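You operate a simulated robot arm through the tools that you are given. There is no shell and no other tool.

You are at the controls of a simulated robot arm. One attempt, no reset.

## Task
Lighten the stain on tile one with pads ten, eleven and twelve.
Fine: soak each pad in the trough and lay it straight on the tile, one pad at a time.
Where things are to end (x, y in the base frame): pad ten within 0.02 m of [0.79, 0.15]; pad eleven within 0.02 m of [0.79, 0.05]; pad twelve within 0.02 m of [0.79, -0.05].
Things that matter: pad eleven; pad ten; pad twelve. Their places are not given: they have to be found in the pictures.

The check looks at the end state, three seconds after you hand in, the way a careful person would. Anything else that was tipped, shoved, dropped, spilled or broken makes it a failure.

## Robot
A 6-joint arm with a two-finger parallel gripper, fixed in place. Base frame: the origin is on the floor under the middle of its stand, x ahead of it, y to its left, z up. Readings come in m, rad, newtons and seconds.
It reaches about 1.347 m from its shoulder. Its first joint turns from -2.897 to 2.897 rad. Payload 3.91 kg.
The TCP is the grasp point between the finger pads, 0.03 m short of the fingertips. In the tool frame z runs along the fingers and y along their closing line. Largest opening 0.11 m; finger width 0.02, thickness 0.01; the body of the gripper, 0.048 by 0.112 m, starts 0.055 m behind the TCP.
Orientation is that of the tool frame in the base frame, as a unit quaternion [w, x, y, z]. With the fingers straight down and closing along the base's y, the tool's x points along the base's -x, its y along +y and its z along -z.

## Interface
- The arm moves only by the tool nudge_tool. Its argument "increments" is a list of rows, each a list of 7 numbers: the turn, a rotation vector about the tool's x, y, z in rad, then the shift along the tool's x, y, z in m, then the opening, from 0 (shut) to 1 (fully open). In form: [[ax, ay, az, x, y, z, fingers], ...]. A call has 1 to 20 rows; each row shifts and turns the commanded pose from where the row before left it, along the tool's axes as they then stand. Rows are played at 5 a second. More than 0.05 m and 0.15 rad between two rows, or a gripper value outside its range, and nothing of the call is played. Where a pose cannot be reached the arm comes as near as it can. A force on the tool above 40 N (or 10 N above the force at the start of the call, whichever is more), or a blocked arm, ends the call early, and 0.2 s more pass. Each finger travels about 0.108 m/s and halts on what it meets, pressing with about 38 N; the grip force reading is that of the motor and also rises with nothing between the fingers. The clock runs only during rows and for 0.2 s after the last one: add rows that do not move to give the fingers time. The reply holds the time, the measured pose of the TCP, the force on the tool along the base axes, the opening and the grip force, in the units named above and with some noise, with the torque about the TCP (base axes, N m) and any sound that the robot's microphone picked up.
- Cameras (640 x 400 px; columns grow to the right, rows downward): "scene" is fixed at [0.0473, -0.5156, 1.4064]; the picture's right is [0.52, -0.85, 0.00], its down [-0.46, -0.28, -0.84] and it looks along [0.72, 0.44, -0.54] (base axes); focal length 335 px, centre (320, 200). "wrist" rides on the gripper at [0.072, 0.017, -0.103] in the tool frame; the picture's right is [-0.23, 0.97, 0.00], its down [-0.76, -0.18, -0.62] and it looks along [-0.61, -0.14, 0.78] (tool axes); focal length 222 px, centre (320, 200).
- snapshot(camera): a new picture of that camera. It takes no simulated time.
- probe_pixels(camera, pixels): for up to 12 pixels [column, row] of the newest picture of that camera ("zoom" is the newest enlarged one), the place [x, y, z] in the base frame of the surface seen there, good to about 0.002 m, but the place of the scene camera against the robot may be out by one fixed shift of up to 0.025 m in any direction. It takes no simulated time.
- inspect(camera, box): a new picture of the part [left, top, right, bottom] of that camera's present view, enlarged. It takes no simulated time.
- close_job(): hands the job in; it is judged then, once.

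Open the gripper and draw the arm clear of the work before you hand the job in, unless the task says otherwise.

The tools are called after "Call:" by a JSON object that holds its "api" and its "payload". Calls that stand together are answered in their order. nudge_tool: Moves the arm, as the interface text tells. Its arguments: {"type":"object","properties":{"increments":{"type":"array","items":{"type":"array","items":{"type":"number"}}}},"required":["increments"]} The other tools are called the same way: snapshot (camera) takes a picture; probe_pixels (camera, pixels) gives the place of the surface under pixels of a picture; inspect (camera, box) takes an enlarged picture of a part of a camera's view; close_job () hands the job in.

At the start:

```text
t: 0.0
eef_pos: [0.539, -0.2407, 1.1184]
orientation: [0.001, 0.0, 1.0, -0.001]
contact_force: [0.1, 0.1, 0.0]
ft_torque: [0.0, 0.01, -0.01]
grip_width: 0.11
grip_force: 0.0
```

scene: 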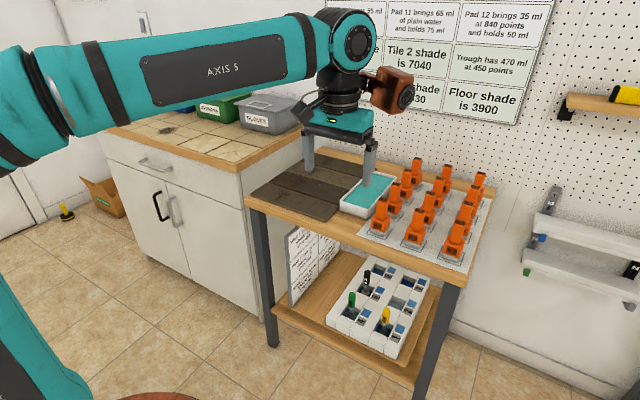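
wrist: 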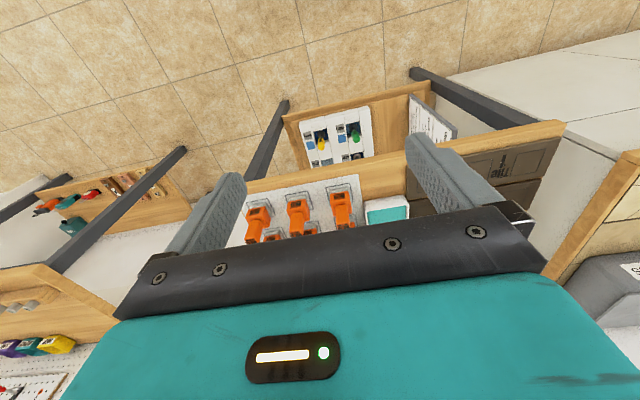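

I start by enlarging the wall chart at the top of the scene picture (columns 310-560, rows 0-130) and the work table (columns 240-500, rows 130-280) to read the text and find the pads.

Call:
{"api": "inspect", "payload": {"camera": "scene", "box": [310, 0, 560, 130]}}

Call:
{"api": "inspect", "payload": {"camera": "scene", "box": [240, 130, 500, 290]}}

Call:
{"api": "inspect", "payload": {"camera": "scene", "box": [270, 210, 450, 370]}}

```text
2.56 times, centred on (435, 65) of scene
```

zoom: 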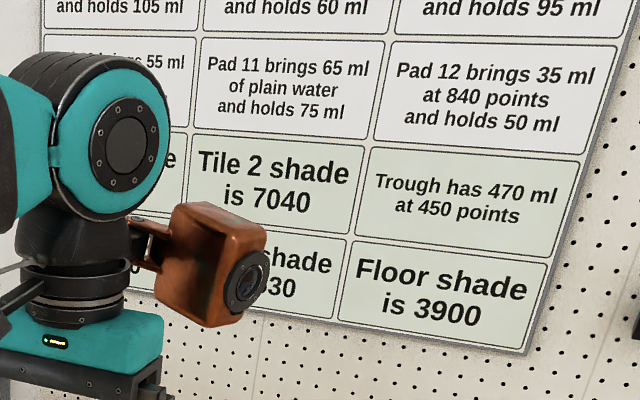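

```text
2.46 times, centred on (370, 210) of scene
```

zoom: 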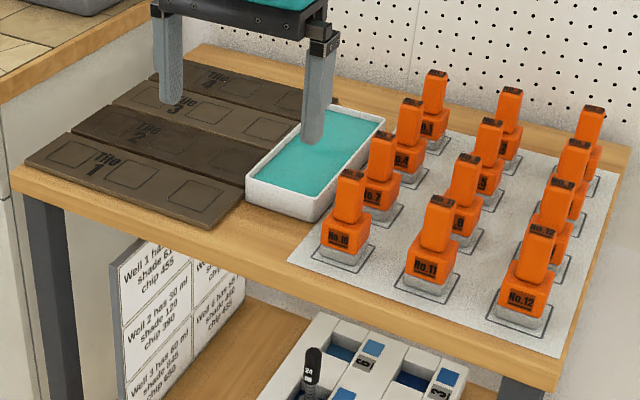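

```text
2.50 times, centred on (360, 290) of scene
```

zoom: 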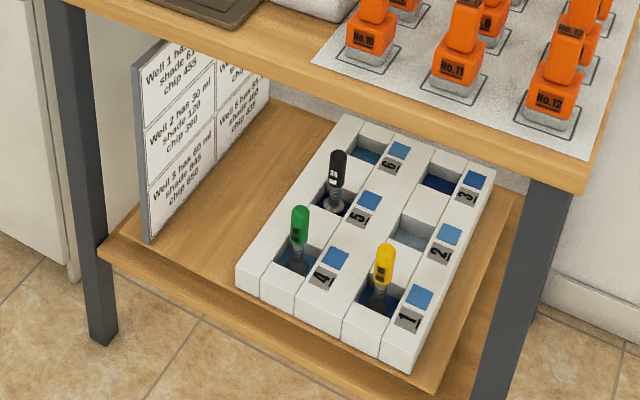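

The chart is partly hidden by the arm and cut off at the top, and the pads numbered 10, 11, 12 seem to be the front row (zoom about (345,215), (430,240), (525,275) in the table view). I probe the table first to get the layout.

Call:
{"api": "snapshot", "payload": {"camera": "scene"}}

Call:
{"api": "probe_pixels", "payload": {"camera": "scene", "pixels": [[380, 227], [380, 206], [415, 238], [417, 216], [453, 250], [456, 228], [370, 188], [342, 206], [364, 217], [270, 192], [325, 217], [300, 240]]}}

Call:
{"api": "inspect", "payload": {"camera": "scene", "box": [340, 150, 500, 270]}}

Call:
{"api": "inspect", "payload": {"camera": "scene", "box": [240, 140, 400, 240]}}

Call:
{"api": "inspect", "payload": {"camera": "scene", "box": [280, 220, 350, 310]}}

```text
taken
```

scene: 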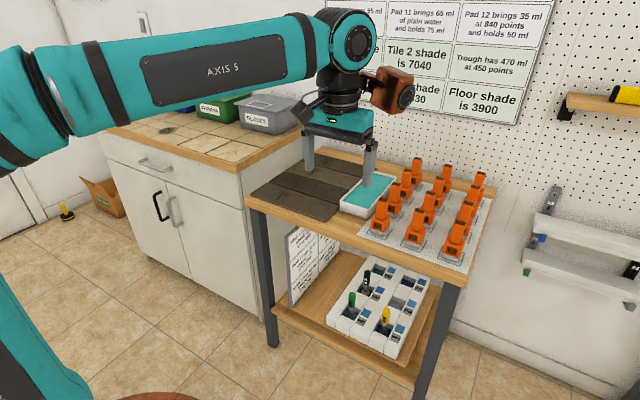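

```text
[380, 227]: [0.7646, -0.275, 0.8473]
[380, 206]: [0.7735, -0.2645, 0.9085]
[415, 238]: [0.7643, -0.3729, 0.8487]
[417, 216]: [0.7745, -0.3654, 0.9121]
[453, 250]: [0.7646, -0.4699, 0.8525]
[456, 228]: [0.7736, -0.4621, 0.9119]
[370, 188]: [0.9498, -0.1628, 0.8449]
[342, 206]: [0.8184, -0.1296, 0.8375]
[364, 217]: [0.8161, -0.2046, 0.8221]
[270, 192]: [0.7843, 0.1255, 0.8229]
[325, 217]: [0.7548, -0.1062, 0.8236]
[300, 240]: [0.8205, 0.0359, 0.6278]
```

```text
3.33 times, centred on (420, 210) of scene
```

zoom: 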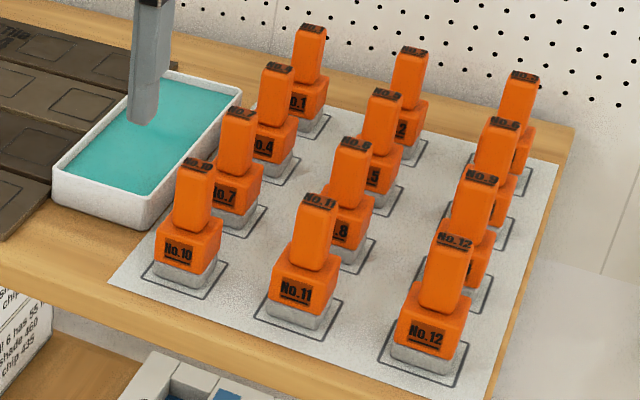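

```text
4.00 times, centred on (320, 190) of scene
```

zoom: 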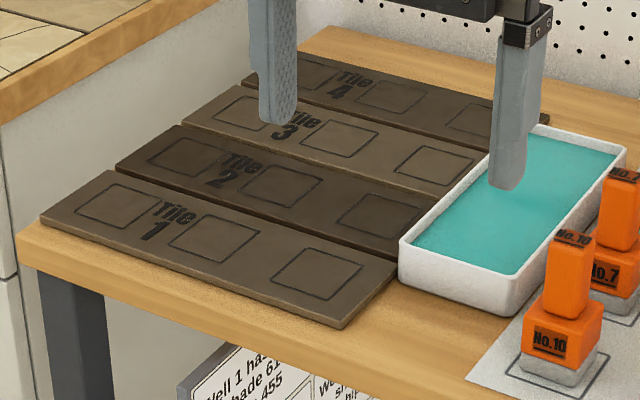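

```text
4.44 times, centred on (315, 265) of scene
```

zoom: 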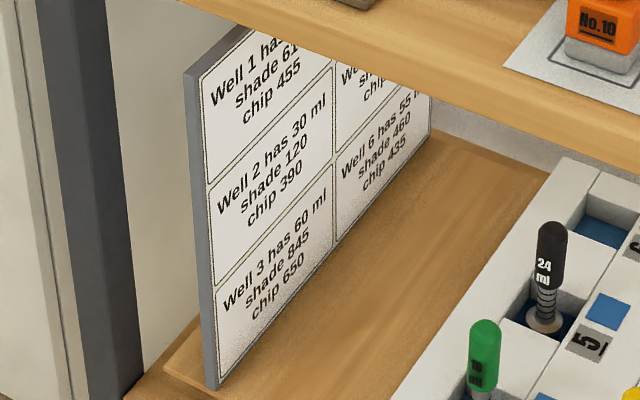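

The tiles are labelled, tile 1 being the front one with three squares, and pads 10/11/12 stand at about (0.77,-0.265), (0.77,-0.365), (0.77,-0.465). I now swing the arm to +y so the chart (columns 330-540, rows 0-125) comes into view.

Call:
{"api": "nudge_tool", "payload": {"increments": [[0, 0, 0, 0.02, 0.02, -0.01, 1], [0, 0, 0, 0.02, 0.04, -0.01, 1], [0, 0, 0, 0.02, 0.045, -0.01, 1], [0, 0, 0, 0.02, 0.045, -0.01, 1], [0, 0, 0, 0.02, 0.045, 0, 1], [0, 0, 0, 0.02, 0.045, 0, 1], [0, 0, 0, 0.02, 0.045, 0, 1], [0, 0, 0, 0.0, 0.045, 0, 1], [0, 0, 0, 0.0, 0.045, 0, 1], [0, 0, 0, 0.0, 0.045, 0, 1], [0, 0, 0, 0.0, 0.045, 0, 1], [0, 0, 0, 0.0, 0.04, 0, 1], [0, 0, 0, 0.0, 0.02, 0, 1], [0, 0, 0, 0, 0, 0, 1]]}}

Call:
{"api": "snapshot", "payload": {"camera": "scene"}}

Call:
{"api": "snapshot", "payload": {"camera": "wrist"}}

```text
refused: row 3 steps farther than a row can; nothing moved
```

```text
taken
```

scene: 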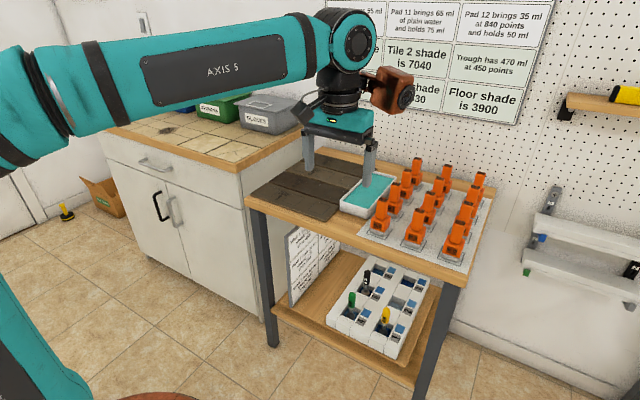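

```text
taken
```

wrist: 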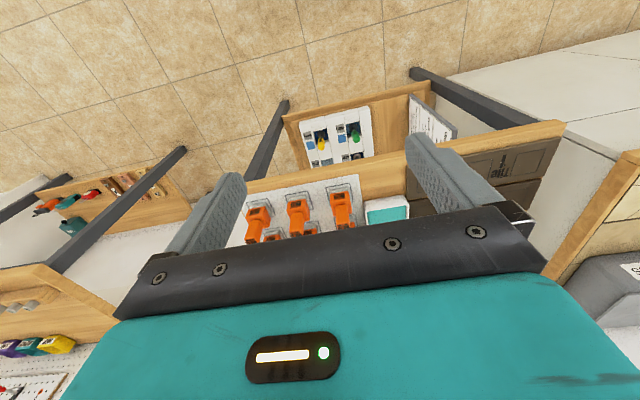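

The move was refused because a row exceeded 0.05 m combined; the view is unchanged. I repeat it with smaller steps toward +y.

Call:
{"api": "nudge_tool", "payload": {"increments": [[0, 0, 0, 0.01, 0.02, -0.01, 1], [0, 0, 0, 0.015, 0.035, -0.01, 1], [0, 0, 0, 0.015, 0.035, -0.01, 1], [0, 0, 0, 0.015, 0.035, -0.01, 1], [0, 0, 0, 0.015, 0.04, 0, 1], [0, 0, 0, 0.015, 0.04, 0, 1], [0, 0, 0, 0.015, 0.04, 0, 1], [0, 0, 0, 0.0, 0.045, 0, 1], [0, 0, 0, 0.0, 0.045, 0, 1], [0, 0, 0, 0.0, 0.045, 0, 1], [0, 0, 0, 0.0, 0.045, 0, 1], [0, 0, 0, 0.0, 0.04, 0, 1], [0, 0, 0, 0.0, 0.02, 0, 1], [0, 0, 0, 0, 0, 0, 1]]}}

Call:
{"api": "snapshot", "payload": {"camera": "scene"}}

Call:
{"api": "snapshot", "payload": {"camera": "wrist"}}

Call:
{"api": "inspect", "payload": {"camera": "scene", "box": [310, 0, 560, 140]}}

```text
t: 3.0
eef_pos: [0.4391, 0.2442, 1.1623]
orientation: [0.001, 0.002, 1.0, 0.0]
contact_force: [0.7, -0.7, -0.8]
ft_torque: [0.0, 0.01, 0.01]
grip_width: 0.1099
grip_force: 0.1
```

```text
taken
```

scene: 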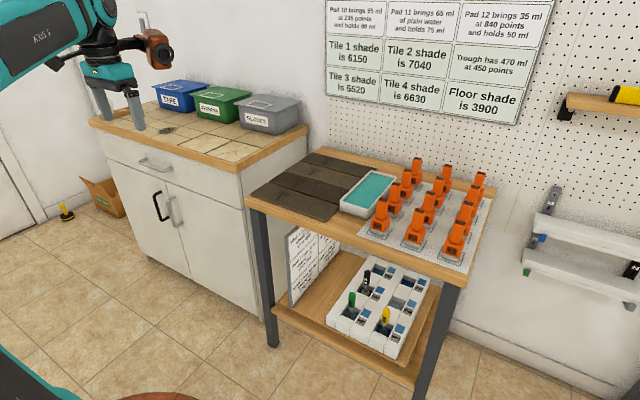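

```text
taken
```

wrist: 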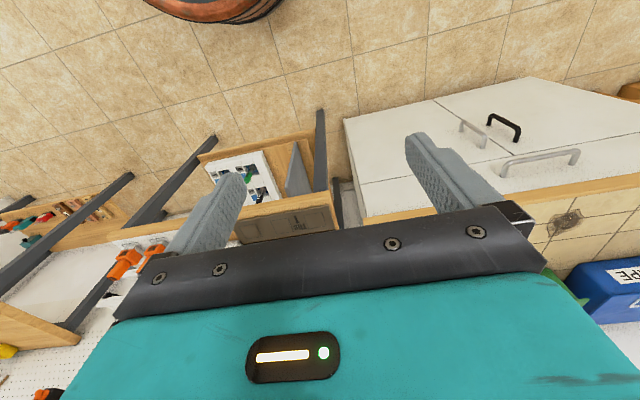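

```text
2.56 times, centred on (435, 70) of scene
```

zoom: 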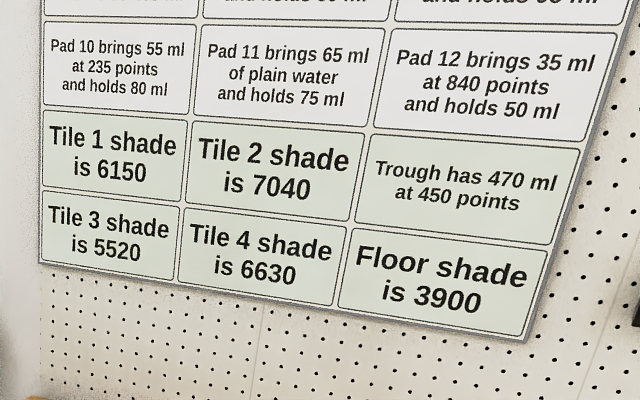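

The chart now reads: pad 10 brings 55 ml at 235 and holds 80, pad 11 65 ml plain water holds 75, pad 12 35 ml at 840 holds 50, tile 1 6150, trough 470 ml at 450, floor 3900. The soaking order will change the strengths, so I locate the chart (its upper part is cut off) to read all of it with the wrist camera.

Call:
{"api": "probe_pixels", "payload": {"camera": "scene", "pixels": [[328, 90], [518, 120], [330, 10], [545, 10], [600, 150], [160, 60], [615, 120], [250, 110], [180, 90]]}}

Call:
{"api": "inspect", "payload": {"camera": "scene", "box": [500, 60, 640, 300]}}

Call:
{"api": "inspect", "payload": {"camera": "scene", "box": [80, 60, 320, 220]}}

Call:
{"api": "inspect", "payload": {"camera": "scene", "box": [240, 140, 400, 240]}}

```text
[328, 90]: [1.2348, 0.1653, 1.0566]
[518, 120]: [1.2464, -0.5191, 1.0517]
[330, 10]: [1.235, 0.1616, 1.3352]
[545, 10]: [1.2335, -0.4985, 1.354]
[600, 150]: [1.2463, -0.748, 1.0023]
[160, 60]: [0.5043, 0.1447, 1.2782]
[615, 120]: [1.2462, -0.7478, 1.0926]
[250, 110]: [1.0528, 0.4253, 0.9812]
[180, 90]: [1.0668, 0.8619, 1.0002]
```

```text
1.67 times, centred on (570, 180) of scene
```

zoom: 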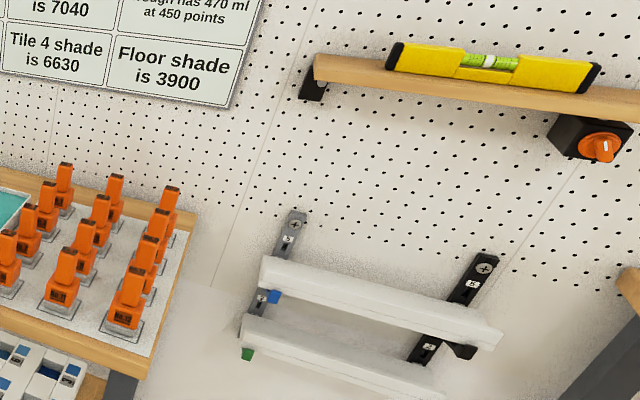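

```text
2.50 times, centred on (200, 140) of scene
```

zoom: 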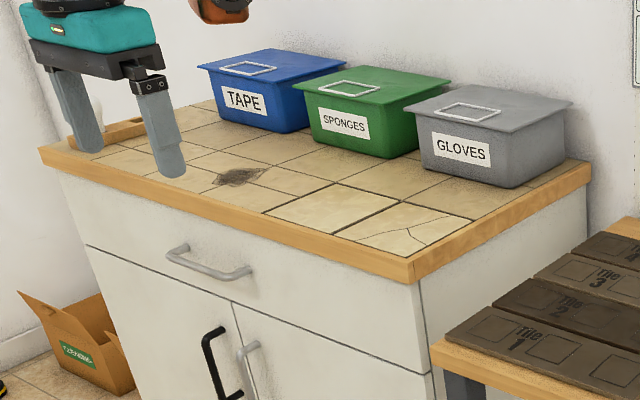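

```text
4.00 times, centred on (320, 190) of scene
```

zoom: 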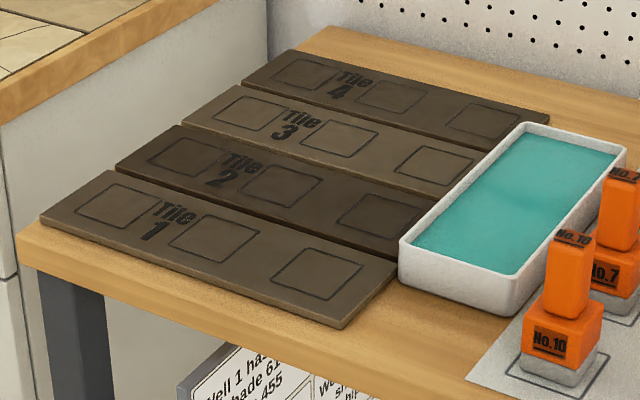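

The chart lies on the wall at x about 1.235, y from -0.52 to 0.165, z from 1.05 upward. I raise the arm, move it to y about -0.1 and tilt the gripper toward the wall so the wrist camera can see the chart's upper rows.

Call:
{"api": "nudge_tool", "payload": {"increments": [[0, 0, 0, 0.004, -0.03, -0.029, 1], [0, 0, 0, 0.004, -0.035, -0.029, 1], [0, 0, 0, 0.004, -0.035, -0.029, 1], [0, 0, 0, 0.004, -0.035, -0.029, 1], [0, 0, 0, 0.004, -0.035, -0.029, 1], [0, 0, 0, 0.004, -0.035, -0.029, 1], [0, 0, 0, 0.004, -0.035, -0.029, 1], [0, 0, 0, 0.004, -0.035, -0.029, 1], [0, 0, 0, 0.004, -0.035, -0.029, 1], [0, 0, 0, 0.004, -0.035, -0.029, 1], [0, -0.14, 0, 0, 0, 0, 1], [0, -0.14, 0, 0, 0, 0, 1], [0, -0.14, 0, 0, 0, 0, 1], [0, -0.14, 0, 0, 0, 0, 1], [0, -0.14, 0, 0, 0, 0, 1], [0, -0.14, 0, 0, 0, 0, 1], [0, 0, 0, 0, 0, 0, 1]]}}

Call:
{"api": "snapshot", "payload": {"camera": "wrist"}}

```text
t: 6.6
eef_pos: [0.4243, -0.1022, 1.3035]
orientation: [0.409, 0.0, 0.913, -0.001]
contact_force: [0.0, 0.8, -0.2]
ft_torque: [0.0, -0.02, -0.01]
grip_width: 0.1102
grip_force: 0.1
out of reach, approached as far as the arm can: row 5, 6, 7, 8, 9, 10
```

```text
taken
```

wrist: 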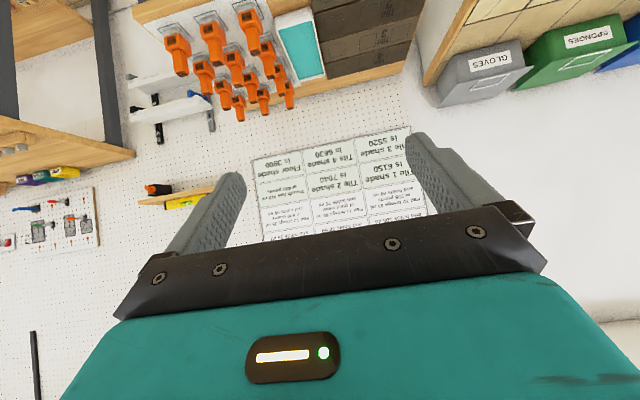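

The chart is visible upside-down at (335,185), its top rows still behind the gripper body. I tilt further by about 0.4 rad.

Call:
{"api": "nudge_tool", "payload": {"increments": [[0, -0.13, 0, 0, 0, 0, 1], [0, -0.13, 0, 0, 0, 0, 1], [0, -0.13, 0, 0, 0, 0, 1], [0, 0, 0, 0, 0, 0, 1]]}}

Call:
{"api": "snapshot", "payload": {"camera": "wrist"}}

```text
t: 7.6
eef_pos: [0.4239, -0.1028, 1.3041]
orientation: [0.577, 0.001, 0.817, -0.001]
contact_force: [-0.1, -0.3, 0.4]
ft_torque: [-0.01, 0.0, -0.02]
grip_width: 0.1099
grip_force: 0.1
```

```text
taken
```

wrist: 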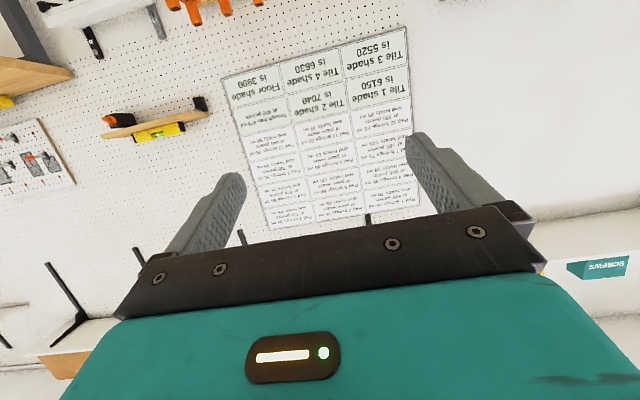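

Now the whole chart is visible at columns 220-425, rows 25-235 (upside-down). I enlarge its parts.

Call:
{"api": "inspect", "payload": {"camera": "wrist", "box": [330, 90, 430, 230]}}

Call:
{"api": "inspect", "payload": {"camera": "wrist", "box": [230, 90, 360, 235]}}

Call:
{"api": "inspect", "payload": {"camera": "wrist", "box": [215, 20, 415, 120]}}

Call:
{"api": "inspect", "payload": {"camera": "wrist", "box": [0, 80, 220, 230]}}

```text
2.86 times, centred on (380, 160) of wrist
```

zoom: 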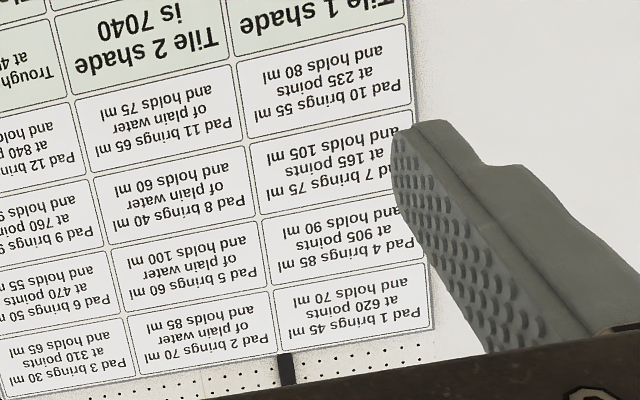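

```text
2.76 times, centred on (295, 162) of wrist
```

zoom: 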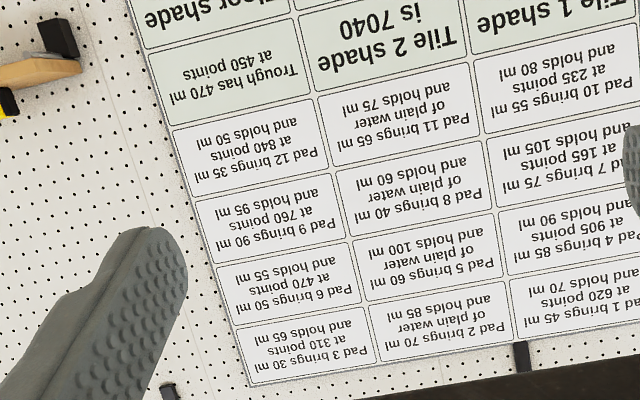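

```text
3.20 times, centred on (315, 70) of wrist
```

zoom: 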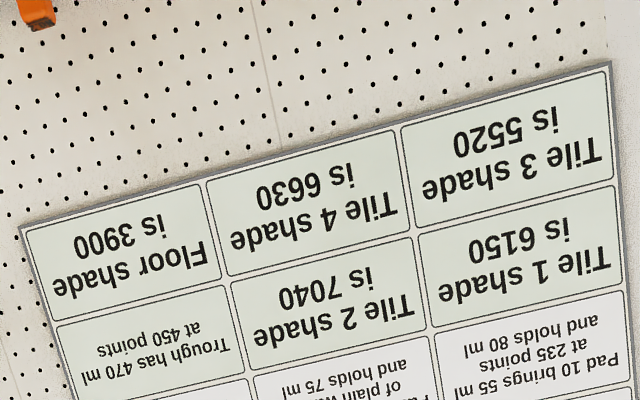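

```text
2.67 times, centred on (110, 155) of wrist
```

zoom: 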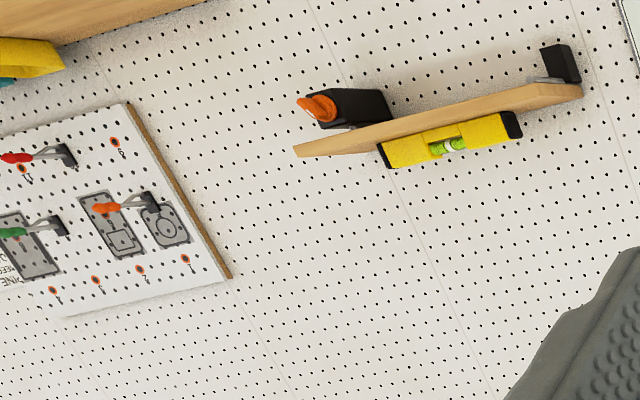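

The chart holds only pad, tile, trough and floor data. I yaw the camera to the right (toward -y) to check whether any other sign gives rules that matter here.

Call:
{"api": "nudge_tool", "payload": {"increments": [[0.132, 0, 0.0466, 0, 0, 0, 1], [0.132, 0, 0.0466, 0, 0, 0, 1], [0.132, 0, 0.0466, 0, 0, 0, 1], [0.132, 0, 0.0466, 0, 0, 0, 1], [0.132, 0, 0.0466, 0, 0, 0, 1], [0.132, 0, 0.0466, 0, 0, 0, 1], [0, 0, 0, 0, 0, 0, 1]]}}

Call:
{"api": "snapshot", "payload": {"camera": "wrist"}}

```text
t: 9.2
eef_pos: [0.4224, -0.1013, 1.3049]
orientation: [0.527, 0.334, 0.745, -0.235]
contact_force: [0.1, -0.5, -0.1]
ft_torque: [-0.01, 0.03, 0.06]
grip_width: 0.11
grip_force: 0.1
```

```text
taken
```

wrist: 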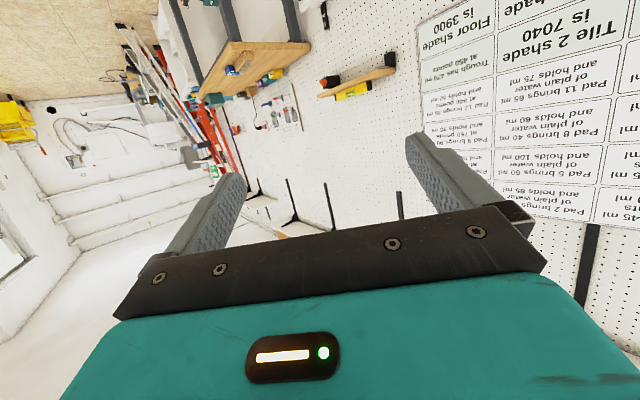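

The view shows the right part of the room with a tool board near (275,105) and shelves; I enlarge these to check for any signs.

Call:
{"api": "inspect", "payload": {"camera": "wrist", "box": [180, 40, 340, 150]}}

Call:
{"api": "inspect", "payload": {"camera": "wrist", "box": [0, 40, 240, 200]}}

```text
3.64 times, centred on (260, 95) of wrist
```

zoom: 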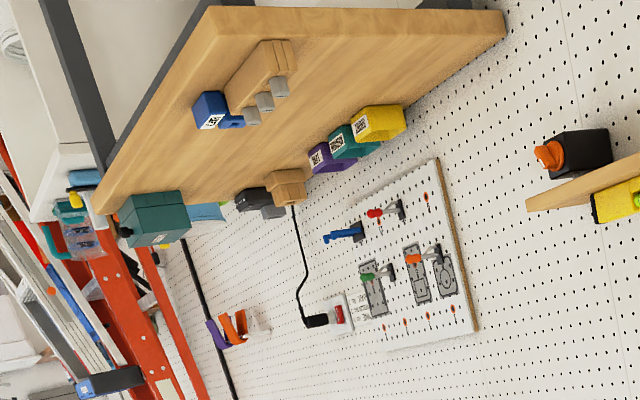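

```text
2.50 times, centred on (120, 120) of wrist
```

zoom: 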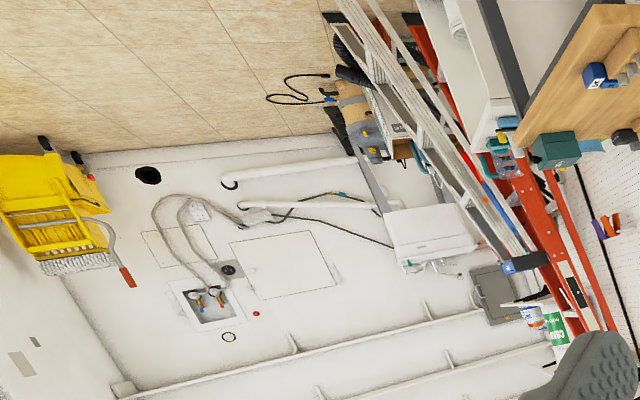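

No rule sheet is to be seen, only general workshop equipment. From the chart I work out that mixing strongest first and water last (order 12, 10, 11) leaves the most lightening strength on the tile, so I take that order. Now I turn the tool back to straight down.

Call:
{"api": "nudge_tool", "payload": {"increments": [[-0.132, 0, -0.0466, 0, 0, 0, 1], [-0.132, 0, -0.0466, 0, 0, 0, 1], [-0.132, 0, -0.0466, 0, 0, 0, 1], [-0.132, 0, -0.0466, 0, 0, 0, 1], [-0.132, 0, -0.0466, 0, 0, 0, 1], [-0.132, 0, -0.0466, 0, 0, 0, 1], [0, 0.14, 0, 0, 0, 0, 1], [0, 0.14, 0, 0, 0, 0, 1], [0, 0.14, 0, 0, 0, 0, 1], [0, 0.14, 0, 0, 0, 0, 1], [0, 0.14, 0, 0, 0, 0, 1], [0, 0.14, 0, 0, 0, 0, 1], [0, 0.13, 0, 0, 0, 0, 1], [0, 0.13, 0, 0, 0, 0, 1], [0, 0.13, 0, 0, 0, 0, 1], [0, 0, 0, 0, 0, 0, 1]]}}

```text
t: 12.6
eef_pos: [0.4253, -0.1023, 1.2987]
orientation: [0.002, 0.001, 1.0, -0.001]
contact_force: [-0.4, 0.2, 0.5]
ft_torque: [0.02, 0.02, 0.02]
grip_width: 0.1099
grip_force: 0.0
out of reach, approached as far as the arm can: row 15
```

The tool is straight down again at (0.425,-0.102,1.299). I move to about (0.65,-0.30,1.20) for a wrist view of the pads.

Call:
{"api": "nudge_tool", "payload": {"increments": [[0, 0, 0, -0.02, -0.02, 0.01, 1], [0, 0, 0, -0.03, -0.025, 0.0125, 1], [0, 0, 0, -0.03, -0.03, 0.0125, 1], [0, 0, 0, -0.03, -0.03, 0.0125, 1], [0, 0, 0, -0.03, -0.03, 0.0125, 1], [0, 0, 0, -0.03, -0.025, 0.0125, 1], [0, 0, 0, -0.03, -0.02, 0.0125, 1], [0, 0, 0, -0.02, -0.018, 0.01, 1], [0, 0, 0, 0, 0, 0, 1]]}}

Call:
{"api": "snapshot", "payload": {"camera": "wrist"}}

```text
t: 14.6
eef_pos: [0.645, -0.3009, 1.2037]
orientation: [0.001, 0.001, 1.0, 0.0]
contact_force: [-0.6, 0.2, 0.5]
ft_torque: [-0.03, 0.02, 0.03]
grip_width: 0.1101
grip_force: 0.1
```

```text
taken
```

wrist: 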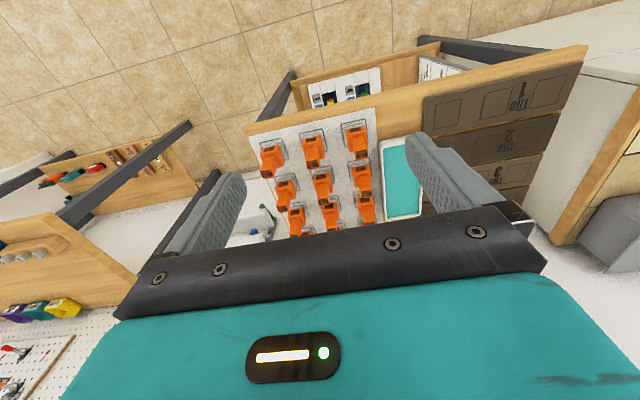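

The pads, trough and tile 1 are in view; pads 12, 11, 10 at about (272,155), (314,148), (357,138). I enlarge the pads and probe.

Call:
{"api": "inspect", "payload": {"camera": "wrist", "box": [240, 100, 440, 225]}}

Call:
{"api": "probe_pixels", "payload": {"camera": "zoom", "pixels": [[105, 185], [237, 160], [378, 130], [90, 160], [230, 130], [370, 100], [60, 130], [200, 110], [300, 40], [470, 60], [520, 200], [455, 150]]}}

Call:
{"api": "inspect", "payload": {"camera": "wrist", "box": [400, 40, 600, 165]}}

```text
3.20 times, centred on (340, 162) of wrist
```

zoom: 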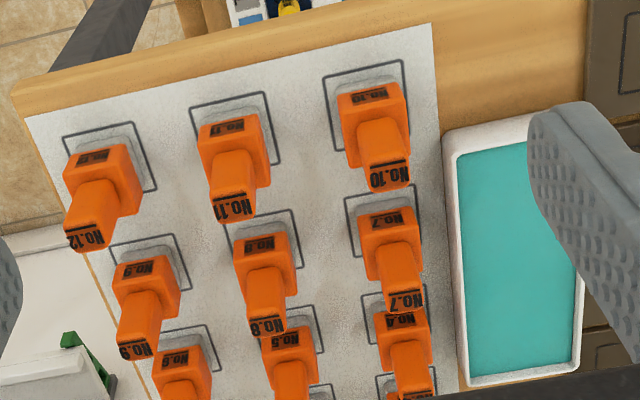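

```text
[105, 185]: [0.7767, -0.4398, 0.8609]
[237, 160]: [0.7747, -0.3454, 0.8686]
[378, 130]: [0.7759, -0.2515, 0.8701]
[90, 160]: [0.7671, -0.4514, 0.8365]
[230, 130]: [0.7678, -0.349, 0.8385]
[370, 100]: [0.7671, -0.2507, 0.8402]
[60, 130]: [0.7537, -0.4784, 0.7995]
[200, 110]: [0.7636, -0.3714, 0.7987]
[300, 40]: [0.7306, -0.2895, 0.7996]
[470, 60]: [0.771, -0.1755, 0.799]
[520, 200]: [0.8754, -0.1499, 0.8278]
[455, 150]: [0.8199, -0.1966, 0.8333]
```

```text
3.20 times, centred on (500, 102) of wrist
```

zoom: 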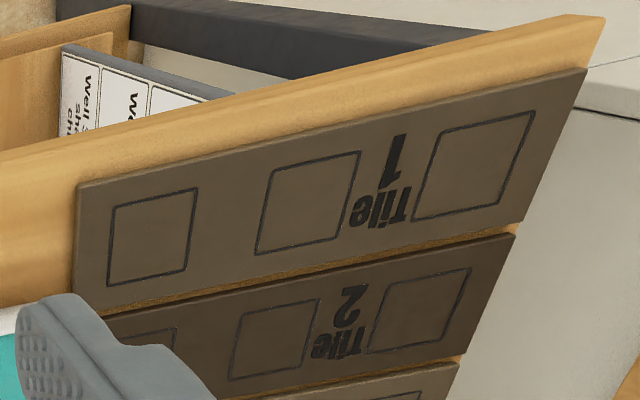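

Table top reads z about 0.799 by the wrist camera (so the scene camera is offset by about 0.02). I enlarge and probe pad 12 and the handle tops for exact dimensions.

Call:
{"api": "inspect", "payload": {"camera": "wrist", "box": [250, 130, 330, 180]}}

Call:
{"api": "probe_pixels", "payload": {"camera": "zoom", "pixels": [[110, 230], [160, 180], [60, 150], [120, 60], [70, 220], [130, 110], [80, 170], [370, 130], [460, 90], [430, 20], [330, 150], [400, 50]]}}

```text
8.00 times, centred on (290, 155) of wrist
```

zoom: 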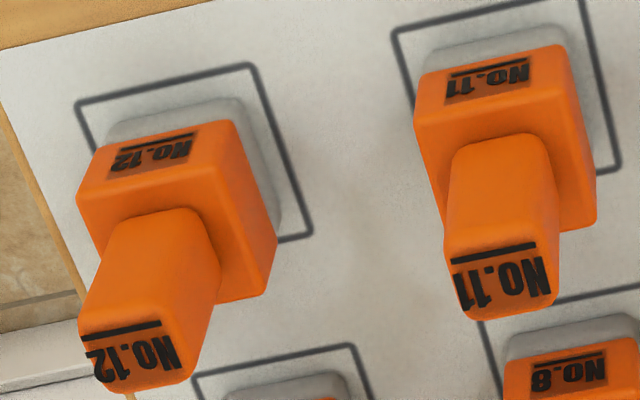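

```text
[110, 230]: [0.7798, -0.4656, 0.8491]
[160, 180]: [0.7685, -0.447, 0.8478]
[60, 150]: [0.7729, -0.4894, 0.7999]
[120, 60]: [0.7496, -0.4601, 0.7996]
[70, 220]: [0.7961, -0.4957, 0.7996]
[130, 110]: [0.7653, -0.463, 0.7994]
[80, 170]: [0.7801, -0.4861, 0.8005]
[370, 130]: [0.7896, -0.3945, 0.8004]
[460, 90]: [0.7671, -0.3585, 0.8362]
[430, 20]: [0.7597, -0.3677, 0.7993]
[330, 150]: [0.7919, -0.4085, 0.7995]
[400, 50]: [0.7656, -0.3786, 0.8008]
```

I probe more points on the handles and blocks of pads 12 and 11 in the same enlarged picture.

Call:
{"api": "probe_pixels", "payload": {"camera": "zoom", "pixels": [[140, 355], [110, 370], [175, 345], [150, 280], [195, 250], [120, 260], [250, 230], [500, 285], [470, 290], [545, 275], [500, 190], [580, 180]]}}

Call:
{"api": "inspect", "payload": {"camera": "wrist", "box": [330, 110, 410, 160]}}

Call:
{"api": "probe_pixels", "payload": {"camera": "zoom", "pixels": [[220, 240], [170, 240], [260, 230], [210, 150], [250, 150], [170, 160], [200, 70], [110, 70], [250, 60], [110, 110], [280, 130], [200, 110]]}}

```text
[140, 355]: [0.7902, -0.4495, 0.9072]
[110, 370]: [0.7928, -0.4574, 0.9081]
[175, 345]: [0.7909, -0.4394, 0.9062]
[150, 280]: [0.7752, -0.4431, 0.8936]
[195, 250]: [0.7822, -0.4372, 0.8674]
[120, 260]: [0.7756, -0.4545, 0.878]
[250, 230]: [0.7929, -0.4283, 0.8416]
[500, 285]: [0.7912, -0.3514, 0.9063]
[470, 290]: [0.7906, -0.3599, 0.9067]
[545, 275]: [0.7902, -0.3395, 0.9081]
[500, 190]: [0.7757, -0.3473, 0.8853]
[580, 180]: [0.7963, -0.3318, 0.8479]
```

```text
8.00 times, centred on (370, 135) of wrist
```

zoom: 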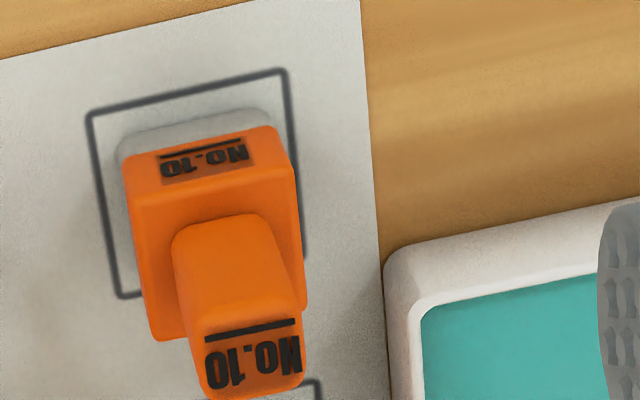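

```text
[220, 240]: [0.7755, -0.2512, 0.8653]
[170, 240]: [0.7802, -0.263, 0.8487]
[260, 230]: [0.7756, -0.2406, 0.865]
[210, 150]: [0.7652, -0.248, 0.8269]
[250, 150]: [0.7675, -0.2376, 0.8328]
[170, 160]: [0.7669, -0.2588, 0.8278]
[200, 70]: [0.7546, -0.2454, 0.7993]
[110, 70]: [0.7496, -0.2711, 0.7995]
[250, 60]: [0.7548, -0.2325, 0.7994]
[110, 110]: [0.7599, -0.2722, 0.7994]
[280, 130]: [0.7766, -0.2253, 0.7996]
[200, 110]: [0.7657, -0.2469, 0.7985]
```

Handles: tops at z about 0.907, centres at about (0.79,-0.25), (0.79,-0.35), (0.79,-0.45), block top about z 0.849. Now I shift to y about -0.05 to measure the trough and tile 1.

Call:
{"api": "nudge_tool", "payload": {"increments": [[0, 0, 0, -0.01, 0.03, 0, 1], [0, 0, 0, -0.01, 0.04, 0, 1], [0, 0, 0, -0.01, 0.04, 0, 1], [0, 0, 0, -0.01, 0.04, 0, 1], [0, 0, 0, -0.01, 0.04, 0, 1], [0, 0, 0, -0.01, 0.03, 0, 1], [0, 0, 0, 0, 0.03, 0, 1], [0, 0, 0, 0, 0, 0, 1]]}}

Call:
{"api": "snapshot", "payload": {"camera": "wrist"}}

Call:
{"api": "inspect", "payload": {"camera": "wrist", "box": [240, 90, 440, 215]}}

```text
t: 16.4
eef_pos: [0.705, -0.0516, 1.2062]
orientation: [0.0, 0.0, 1.0, 0.0]
contact_force: [0.5, -0.5, -0.2]
ft_torque: [-0.03, -0.01, 0.01]
grip_width: 0.1097
grip_force: 0.0
```

```text
taken
```

wrist: 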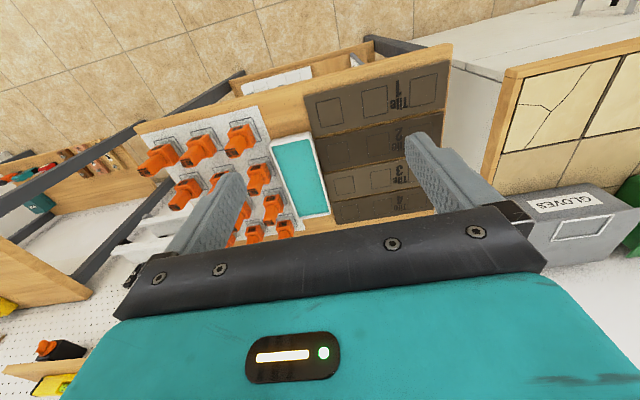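

```text
3.20 times, centred on (340, 152) of wrist
```

zoom: 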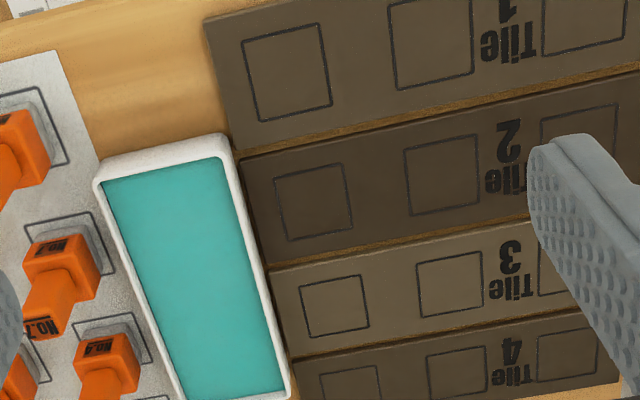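

The trough and tile 1 are clear in the zoom: trough at (190,270), tile 1 squares at (287,72), (430,42), (580,20). I probe rim, liquid and squares.

Call:
{"api": "probe_pixels", "payload": {"camera": "zoom", "pixels": [[287, 72], [430, 42], [585, 20], [245, 45], [320, 28], [258, 118], [330, 103], [340, 140], [180, 155], [265, 300], [130, 290], [190, 270]]}}

Call:
{"api": "probe_pixels", "payload": {"camera": "zoom", "pixels": [[105, 195], [110, 185], [225, 145], [220, 165], [235, 200], [228, 200], [120, 220], [180, 385], [195, 380], [275, 385], [235, 392], [170, 140]]}}

```text
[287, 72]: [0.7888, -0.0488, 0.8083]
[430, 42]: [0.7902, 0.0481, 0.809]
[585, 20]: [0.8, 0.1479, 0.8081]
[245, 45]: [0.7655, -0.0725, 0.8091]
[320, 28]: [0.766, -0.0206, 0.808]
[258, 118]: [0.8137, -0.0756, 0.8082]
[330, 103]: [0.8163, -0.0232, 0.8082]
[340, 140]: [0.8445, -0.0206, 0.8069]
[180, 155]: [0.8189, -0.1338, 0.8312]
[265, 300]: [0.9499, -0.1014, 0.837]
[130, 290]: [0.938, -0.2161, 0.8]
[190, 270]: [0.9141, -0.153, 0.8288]
```

```text
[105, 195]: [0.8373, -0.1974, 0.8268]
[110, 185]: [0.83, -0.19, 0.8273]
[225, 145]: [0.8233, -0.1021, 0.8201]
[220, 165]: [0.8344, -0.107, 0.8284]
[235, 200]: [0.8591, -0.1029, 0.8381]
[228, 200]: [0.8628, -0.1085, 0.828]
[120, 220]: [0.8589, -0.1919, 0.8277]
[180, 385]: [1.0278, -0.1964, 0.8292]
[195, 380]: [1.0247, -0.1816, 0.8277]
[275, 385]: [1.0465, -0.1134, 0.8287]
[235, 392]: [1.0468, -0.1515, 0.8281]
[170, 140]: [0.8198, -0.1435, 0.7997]
```

Tile 1's top is at z 0.808 with squares centred at (0.79, -0.05/0.05/0.15); the trough's liquid is at z 0.828, rim 0.838, inside y from about -0.193 to -0.107 and x 0.825 to 1.05. I go above pad 12 at (0.79,-0.45), narrowing the fingers to 0.066 m.

Call:
{"api": "nudge_tool", "payload": {"increments": [[0, 0, 0, -0.0075, -0.03, 0, 0.6], [0, 0, 0, -0.0085, -0.04, 0, 0.6], [0, 0, 0, -0.0085, -0.04, 0, 0.6], [0, 0, 0, -0.0085, -0.04, 0, 0.6], [0, 0, 0, -0.0085, -0.04, 0, 0.6], [0, 0, 0, -0.0085, -0.04, 0, 0.6], [0, 0, 0, -0.0085, -0.04, 0, 0.6], [0, 0, 0, -0.0085, -0.04, 0, 0.6], [0, 0, 0, -0.0085, -0.04, 0, 0.6], [0, 0, 0, -0.0085, -0.03, 0, 0.6], [0, 0, 0, 0, -0.019, 0, 0.6], [0, 0, 0, 0, 0, 0.03, 0.6], [0, 0, 0, 0, 0, 0.04, 0.6], [0, 0, 0, 0, 0, 0.04, 0.6], [0, 0, 0, 0, 0, 0.04, 0.6], [0, 0, 0, 0, 0, 0.03, 0.6], [0, 0, 0, 0, 0, 0.02, 0.6], [0, 0, 0, 0, 0, 0, 0.6]]}}

Call:
{"api": "snapshot", "payload": {"camera": "wrist"}}

Call:
{"api": "snapshot", "payload": {"camera": "scene"}}

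```text
t: 20.2
eef_pos: [0.7762, -0.4409, 0.9822]
orientation: [0.0, 0.0, 1.0, 0.0]
contact_force: [-0.5, -0.1, -0.1]
ft_torque: [-0.01, -0.01, -0.01]
grip_width: 0.0659
grip_force: 0.0
out of reach, approached as far as the arm can: row 9, 10, 11
```

```text
taken
```

wrist: 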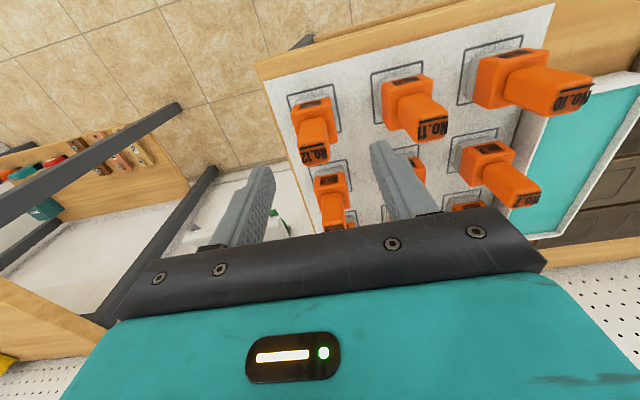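

```text
taken
```

scene: 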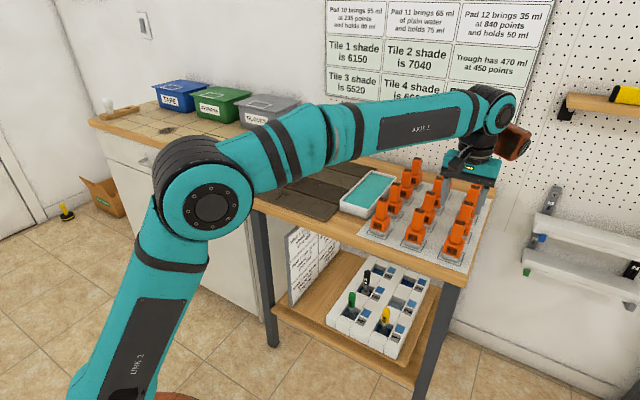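

Some rows were out of reach at the height of 1.2, so the tool stands at (0.776,-0.441,0.982); pad 12's handle top shows at (314,155) in the wrist view. I enlarge it and probe to get the exact offset.

Call:
{"api": "inspect", "payload": {"camera": "wrist", "box": [272, 90, 352, 190]}}

Call:
{"api": "inspect", "payload": {"camera": "scene", "box": [420, 120, 540, 260]}}

Call:
{"api": "probe_pixels", "payload": {"camera": "wrist", "pixels": [[314, 154], [306, 158], [322, 152], [313, 140], [312, 107], [300, 125], [329, 118], [346, 200], [314, 161]]}}

```text
4.00 times, centred on (312, 140) of wrist
```

zoom: 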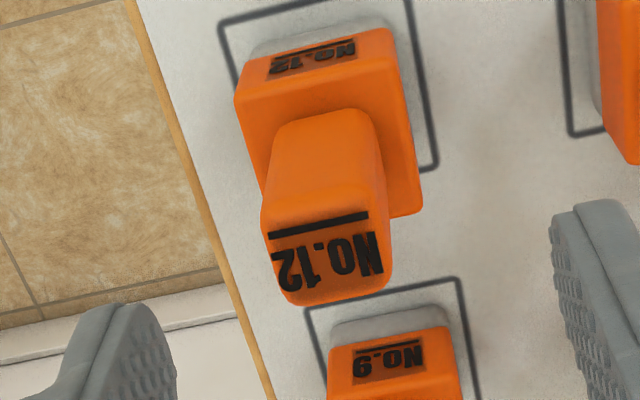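

```text
2.86 times, centred on (480, 190) of scene
```

zoom: 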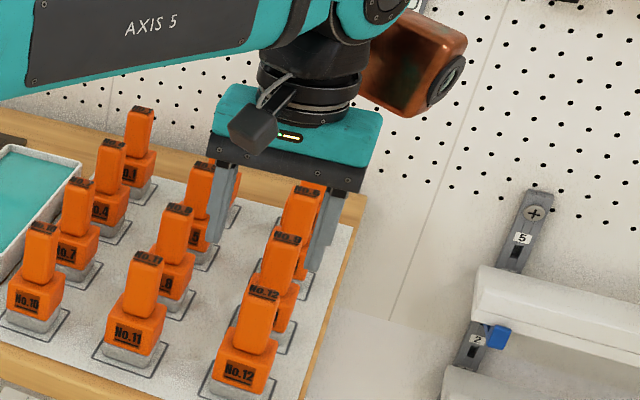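

```text
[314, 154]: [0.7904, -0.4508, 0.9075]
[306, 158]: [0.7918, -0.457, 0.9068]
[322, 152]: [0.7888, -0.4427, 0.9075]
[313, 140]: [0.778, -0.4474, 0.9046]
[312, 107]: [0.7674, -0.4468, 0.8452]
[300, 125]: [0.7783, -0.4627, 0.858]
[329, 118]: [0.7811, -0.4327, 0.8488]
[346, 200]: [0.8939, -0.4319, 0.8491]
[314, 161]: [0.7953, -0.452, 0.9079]
```

Pad 12's handle top centre probes at (0.790,-0.450,0.907). I shift by +0.014 in x and -0.009 in y and descend to z about 0.93 first, then check.

Call:
{"api": "nudge_tool", "payload": {"increments": [[0, 0, 0, 0, 0, 0.01, 0.6], [0, 0, 0, -0.007, -0.0045, 0.005, 0.6], [0, 0, 0, -0.007, -0.0045, 0.005, 0.6], [0, 0, 0, 0, 0, 0.015, 0.6], [0, 0, 0, 0, 0, 0.015, 0.6], [0, 0, 0, 0, 0, 0, 0.6]]}}

Call:
{"api": "snapshot", "payload": {"camera": "wrist"}}

```text
t: 21.6
eef_pos: [0.7884, -0.4503, 0.9313]
orientation: [0.001, 0.0, 1.0, 0.0]
contact_force: [0.0, 0.2, 0.4]
ft_torque: [0.05, 0.04, 0.02]
grip_width: 0.0659
grip_force: 0.1
```

```text
taken
```

wrist: 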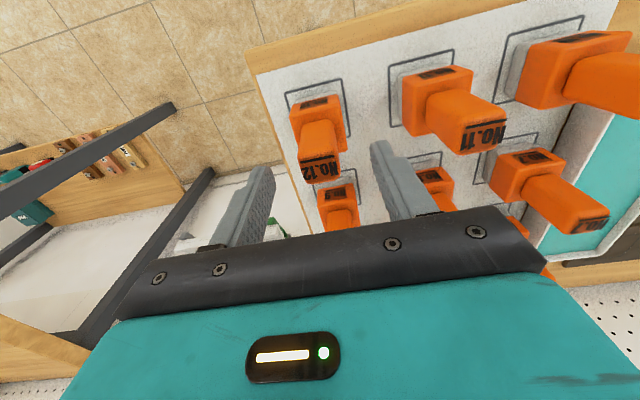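

The handle top sits at (320,168), centred between the fingers; the tool reads (0.788,-0.450,0.931). I descend 0.045 m to z about 0.886.

Call:
{"api": "nudge_tool", "payload": {"increments": [[0, 0, 0, 0, 0, 0.01, 0.6], [0, 0, 0, 0, 0, 0.012, 0.6], [0, 0, 0, 0, 0, 0.012, 0.6], [0, 0, 0, 0, 0, 0.01, 0.6], [0, 0, 0, 0, 0, 0, 0.6]]}}

Call:
{"api": "snapshot", "payload": {"camera": "wrist"}}

Call:
{"api": "inspect", "payload": {"camera": "scene", "box": [420, 140, 520, 270]}}

```text
t: 22.8
eef_pos: [0.7889, -0.451, 0.8875]
orientation: [0.0, 0.001, 1.0, 0.0]
contact_force: [0.1, 0.7, -0.4]
ft_torque: [-0.01, -0.02, -0.02]
grip_width: 0.0662
grip_force: 0.2
```

```text
taken
```

wrist: 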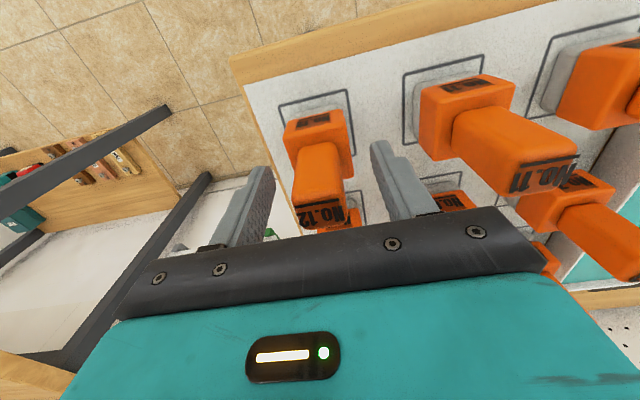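

```text
3.08 times, centred on (470, 205) of scene
```

zoom: 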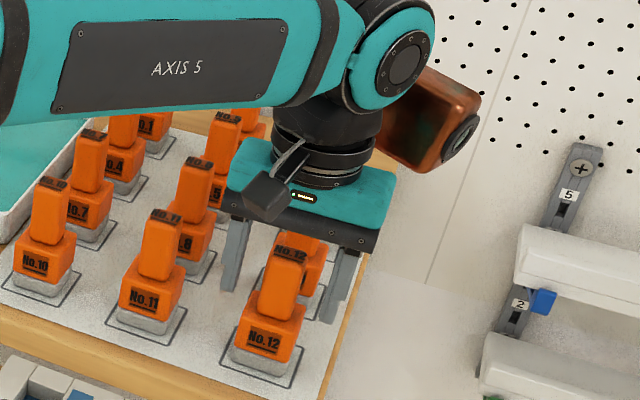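

The fingers straddle pad 12's handle (scene zoom (275,280)). I close them.

Call:
{"api": "nudge_tool", "payload": {"increments": [[0, 0, 0, 0, 0, 0, 0.3], [0, 0, 0, 0, 0, 0, 0], [0, 0, 0, 0, 0, 0, 0], [0, 0, 0, 0, 0, 0, 0]]}}

Call:
{"api": "snapshot", "payload": {"camera": "wrist"}}

```text
t: 23.8
eef_pos: [0.7882, -0.4506, 0.8879]
orientation: [0.0, 0.001, 1.0, -0.001]
contact_force: [-0.3, -0.9, 0.2]
ft_torque: [0.0, 0.02, 0.02]
grip_width: 0.0267
grip_force: 37.8
```

```text
taken
```

wrist: 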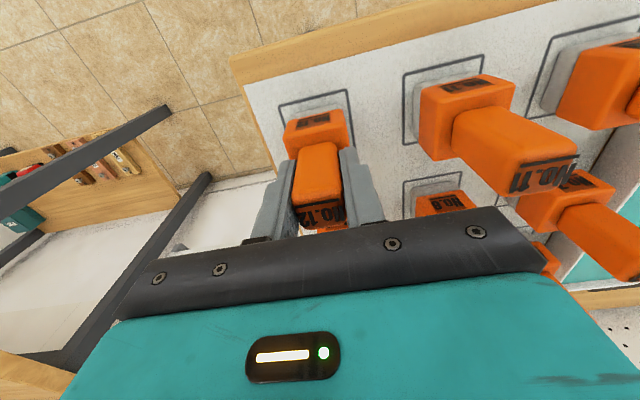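

Pad 12 is held (width 0.0267, force 37.8 N). I lift it by about 0.155 m and check.

Call:
{"api": "nudge_tool", "payload": {"increments": [[0, 0, 0, 0, 0, -0.005, 0], [0, 0, 0, 0, 0, -0.01, 0], [0, 0, 0, 0, 0, -0.02, 0], [0, 0, 0, 0, 0, -0.03, 0], [0, 0, 0, 0, 0, -0.03, 0], [0, 0, 0, 0, 0, -0.03, 0], [0, 0, 0, 0, 0, -0.02, 0], [0, 0, 0, 0, 0, -0.01, 0], [0, 0, 0, 0, 0, 0, 0]]}}

Call:
{"api": "snapshot", "payload": {"camera": "wrist"}}

Call:
{"api": "snapshot", "payload": {"camera": "scene"}}

```text
t: 25.8
eef_pos: [0.7885, -0.4495, 1.0433]
orientation: [0.0, 0.001, 1.0, 0.0]
contact_force: [-1.3, 0.7, -2.1]
ft_torque: [0.0, 0.01, -0.02]
grip_width: 0.0264
grip_force: 38.3
```

```text
taken
```

wrist: 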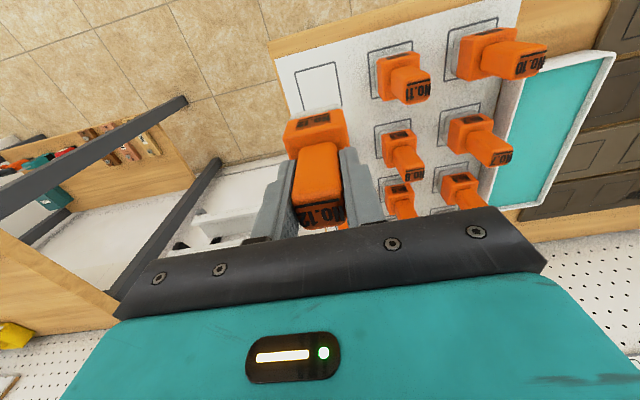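

```text
taken
```

scene: 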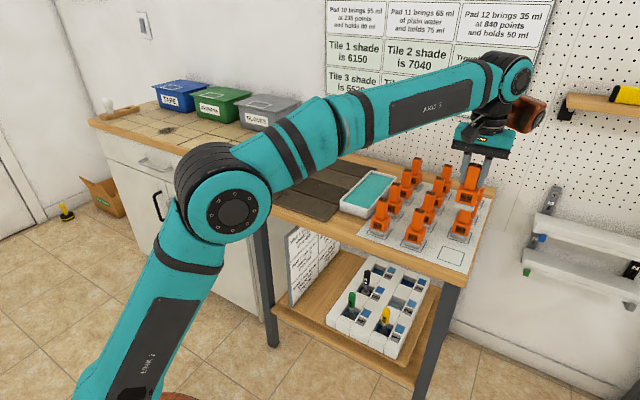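

Pad 12 hangs straight in the gripper, clear of the others (its empty outline at (320,85)). I carry it over the pads to above the trough at (0.88,-0.15).

Call:
{"api": "nudge_tool", "payload": {"increments": [[0, 0, 0, -0.004, 0.012, 0, 0], [0, 0, 0, -0.0085, 0.028, 0, 0], [0, 0, 0, -0.009, 0.03, 0, 0], [0, 0, 0, -0.009, 0.03, 0, 0], [0, 0, 0, -0.009, 0.03, 0, 0], [0, 0, 0, -0.009, 0.03, 0, 0], [0, 0, 0, -0.009, 0.03, 0, 0], [0, 0, 0, -0.009, 0.03, 0, 0], [0, 0, 0, -0.009, 0.03, 0, 0], [0, 0, 0, -0.009, 0.028, 0, 0], [0, 0, 0, -0.0065, 0.021, 0, 0], [0, 0, 0, 0, 0, 0, 0]]}}

Call:
{"api": "snapshot", "payload": {"camera": "wrist"}}

Call:
{"api": "snapshot", "payload": {"camera": "scene"}}

```text
t: 28.4
eef_pos: [0.879, -0.1494, 1.043]
orientation: [0.0, 0.0, 1.0, 0.0]
contact_force: [0.3, 0.2, -2.4]
ft_torque: [0.0, 0.0, -0.02]
grip_width: 0.0267
grip_force: 38.0
```

```text
taken
```

wrist: 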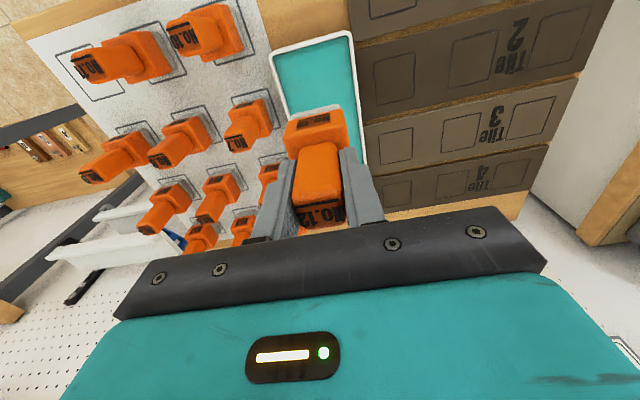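

```text
taken
```

scene: 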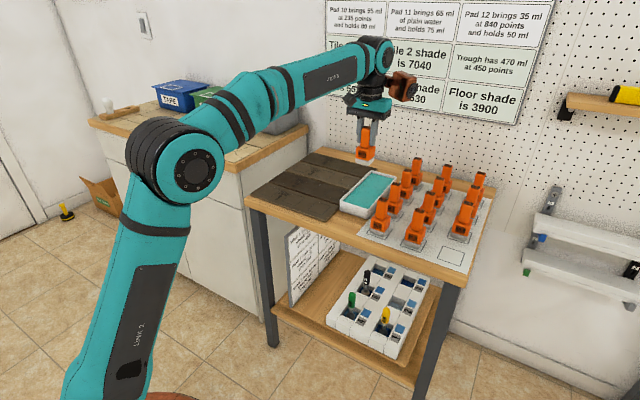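

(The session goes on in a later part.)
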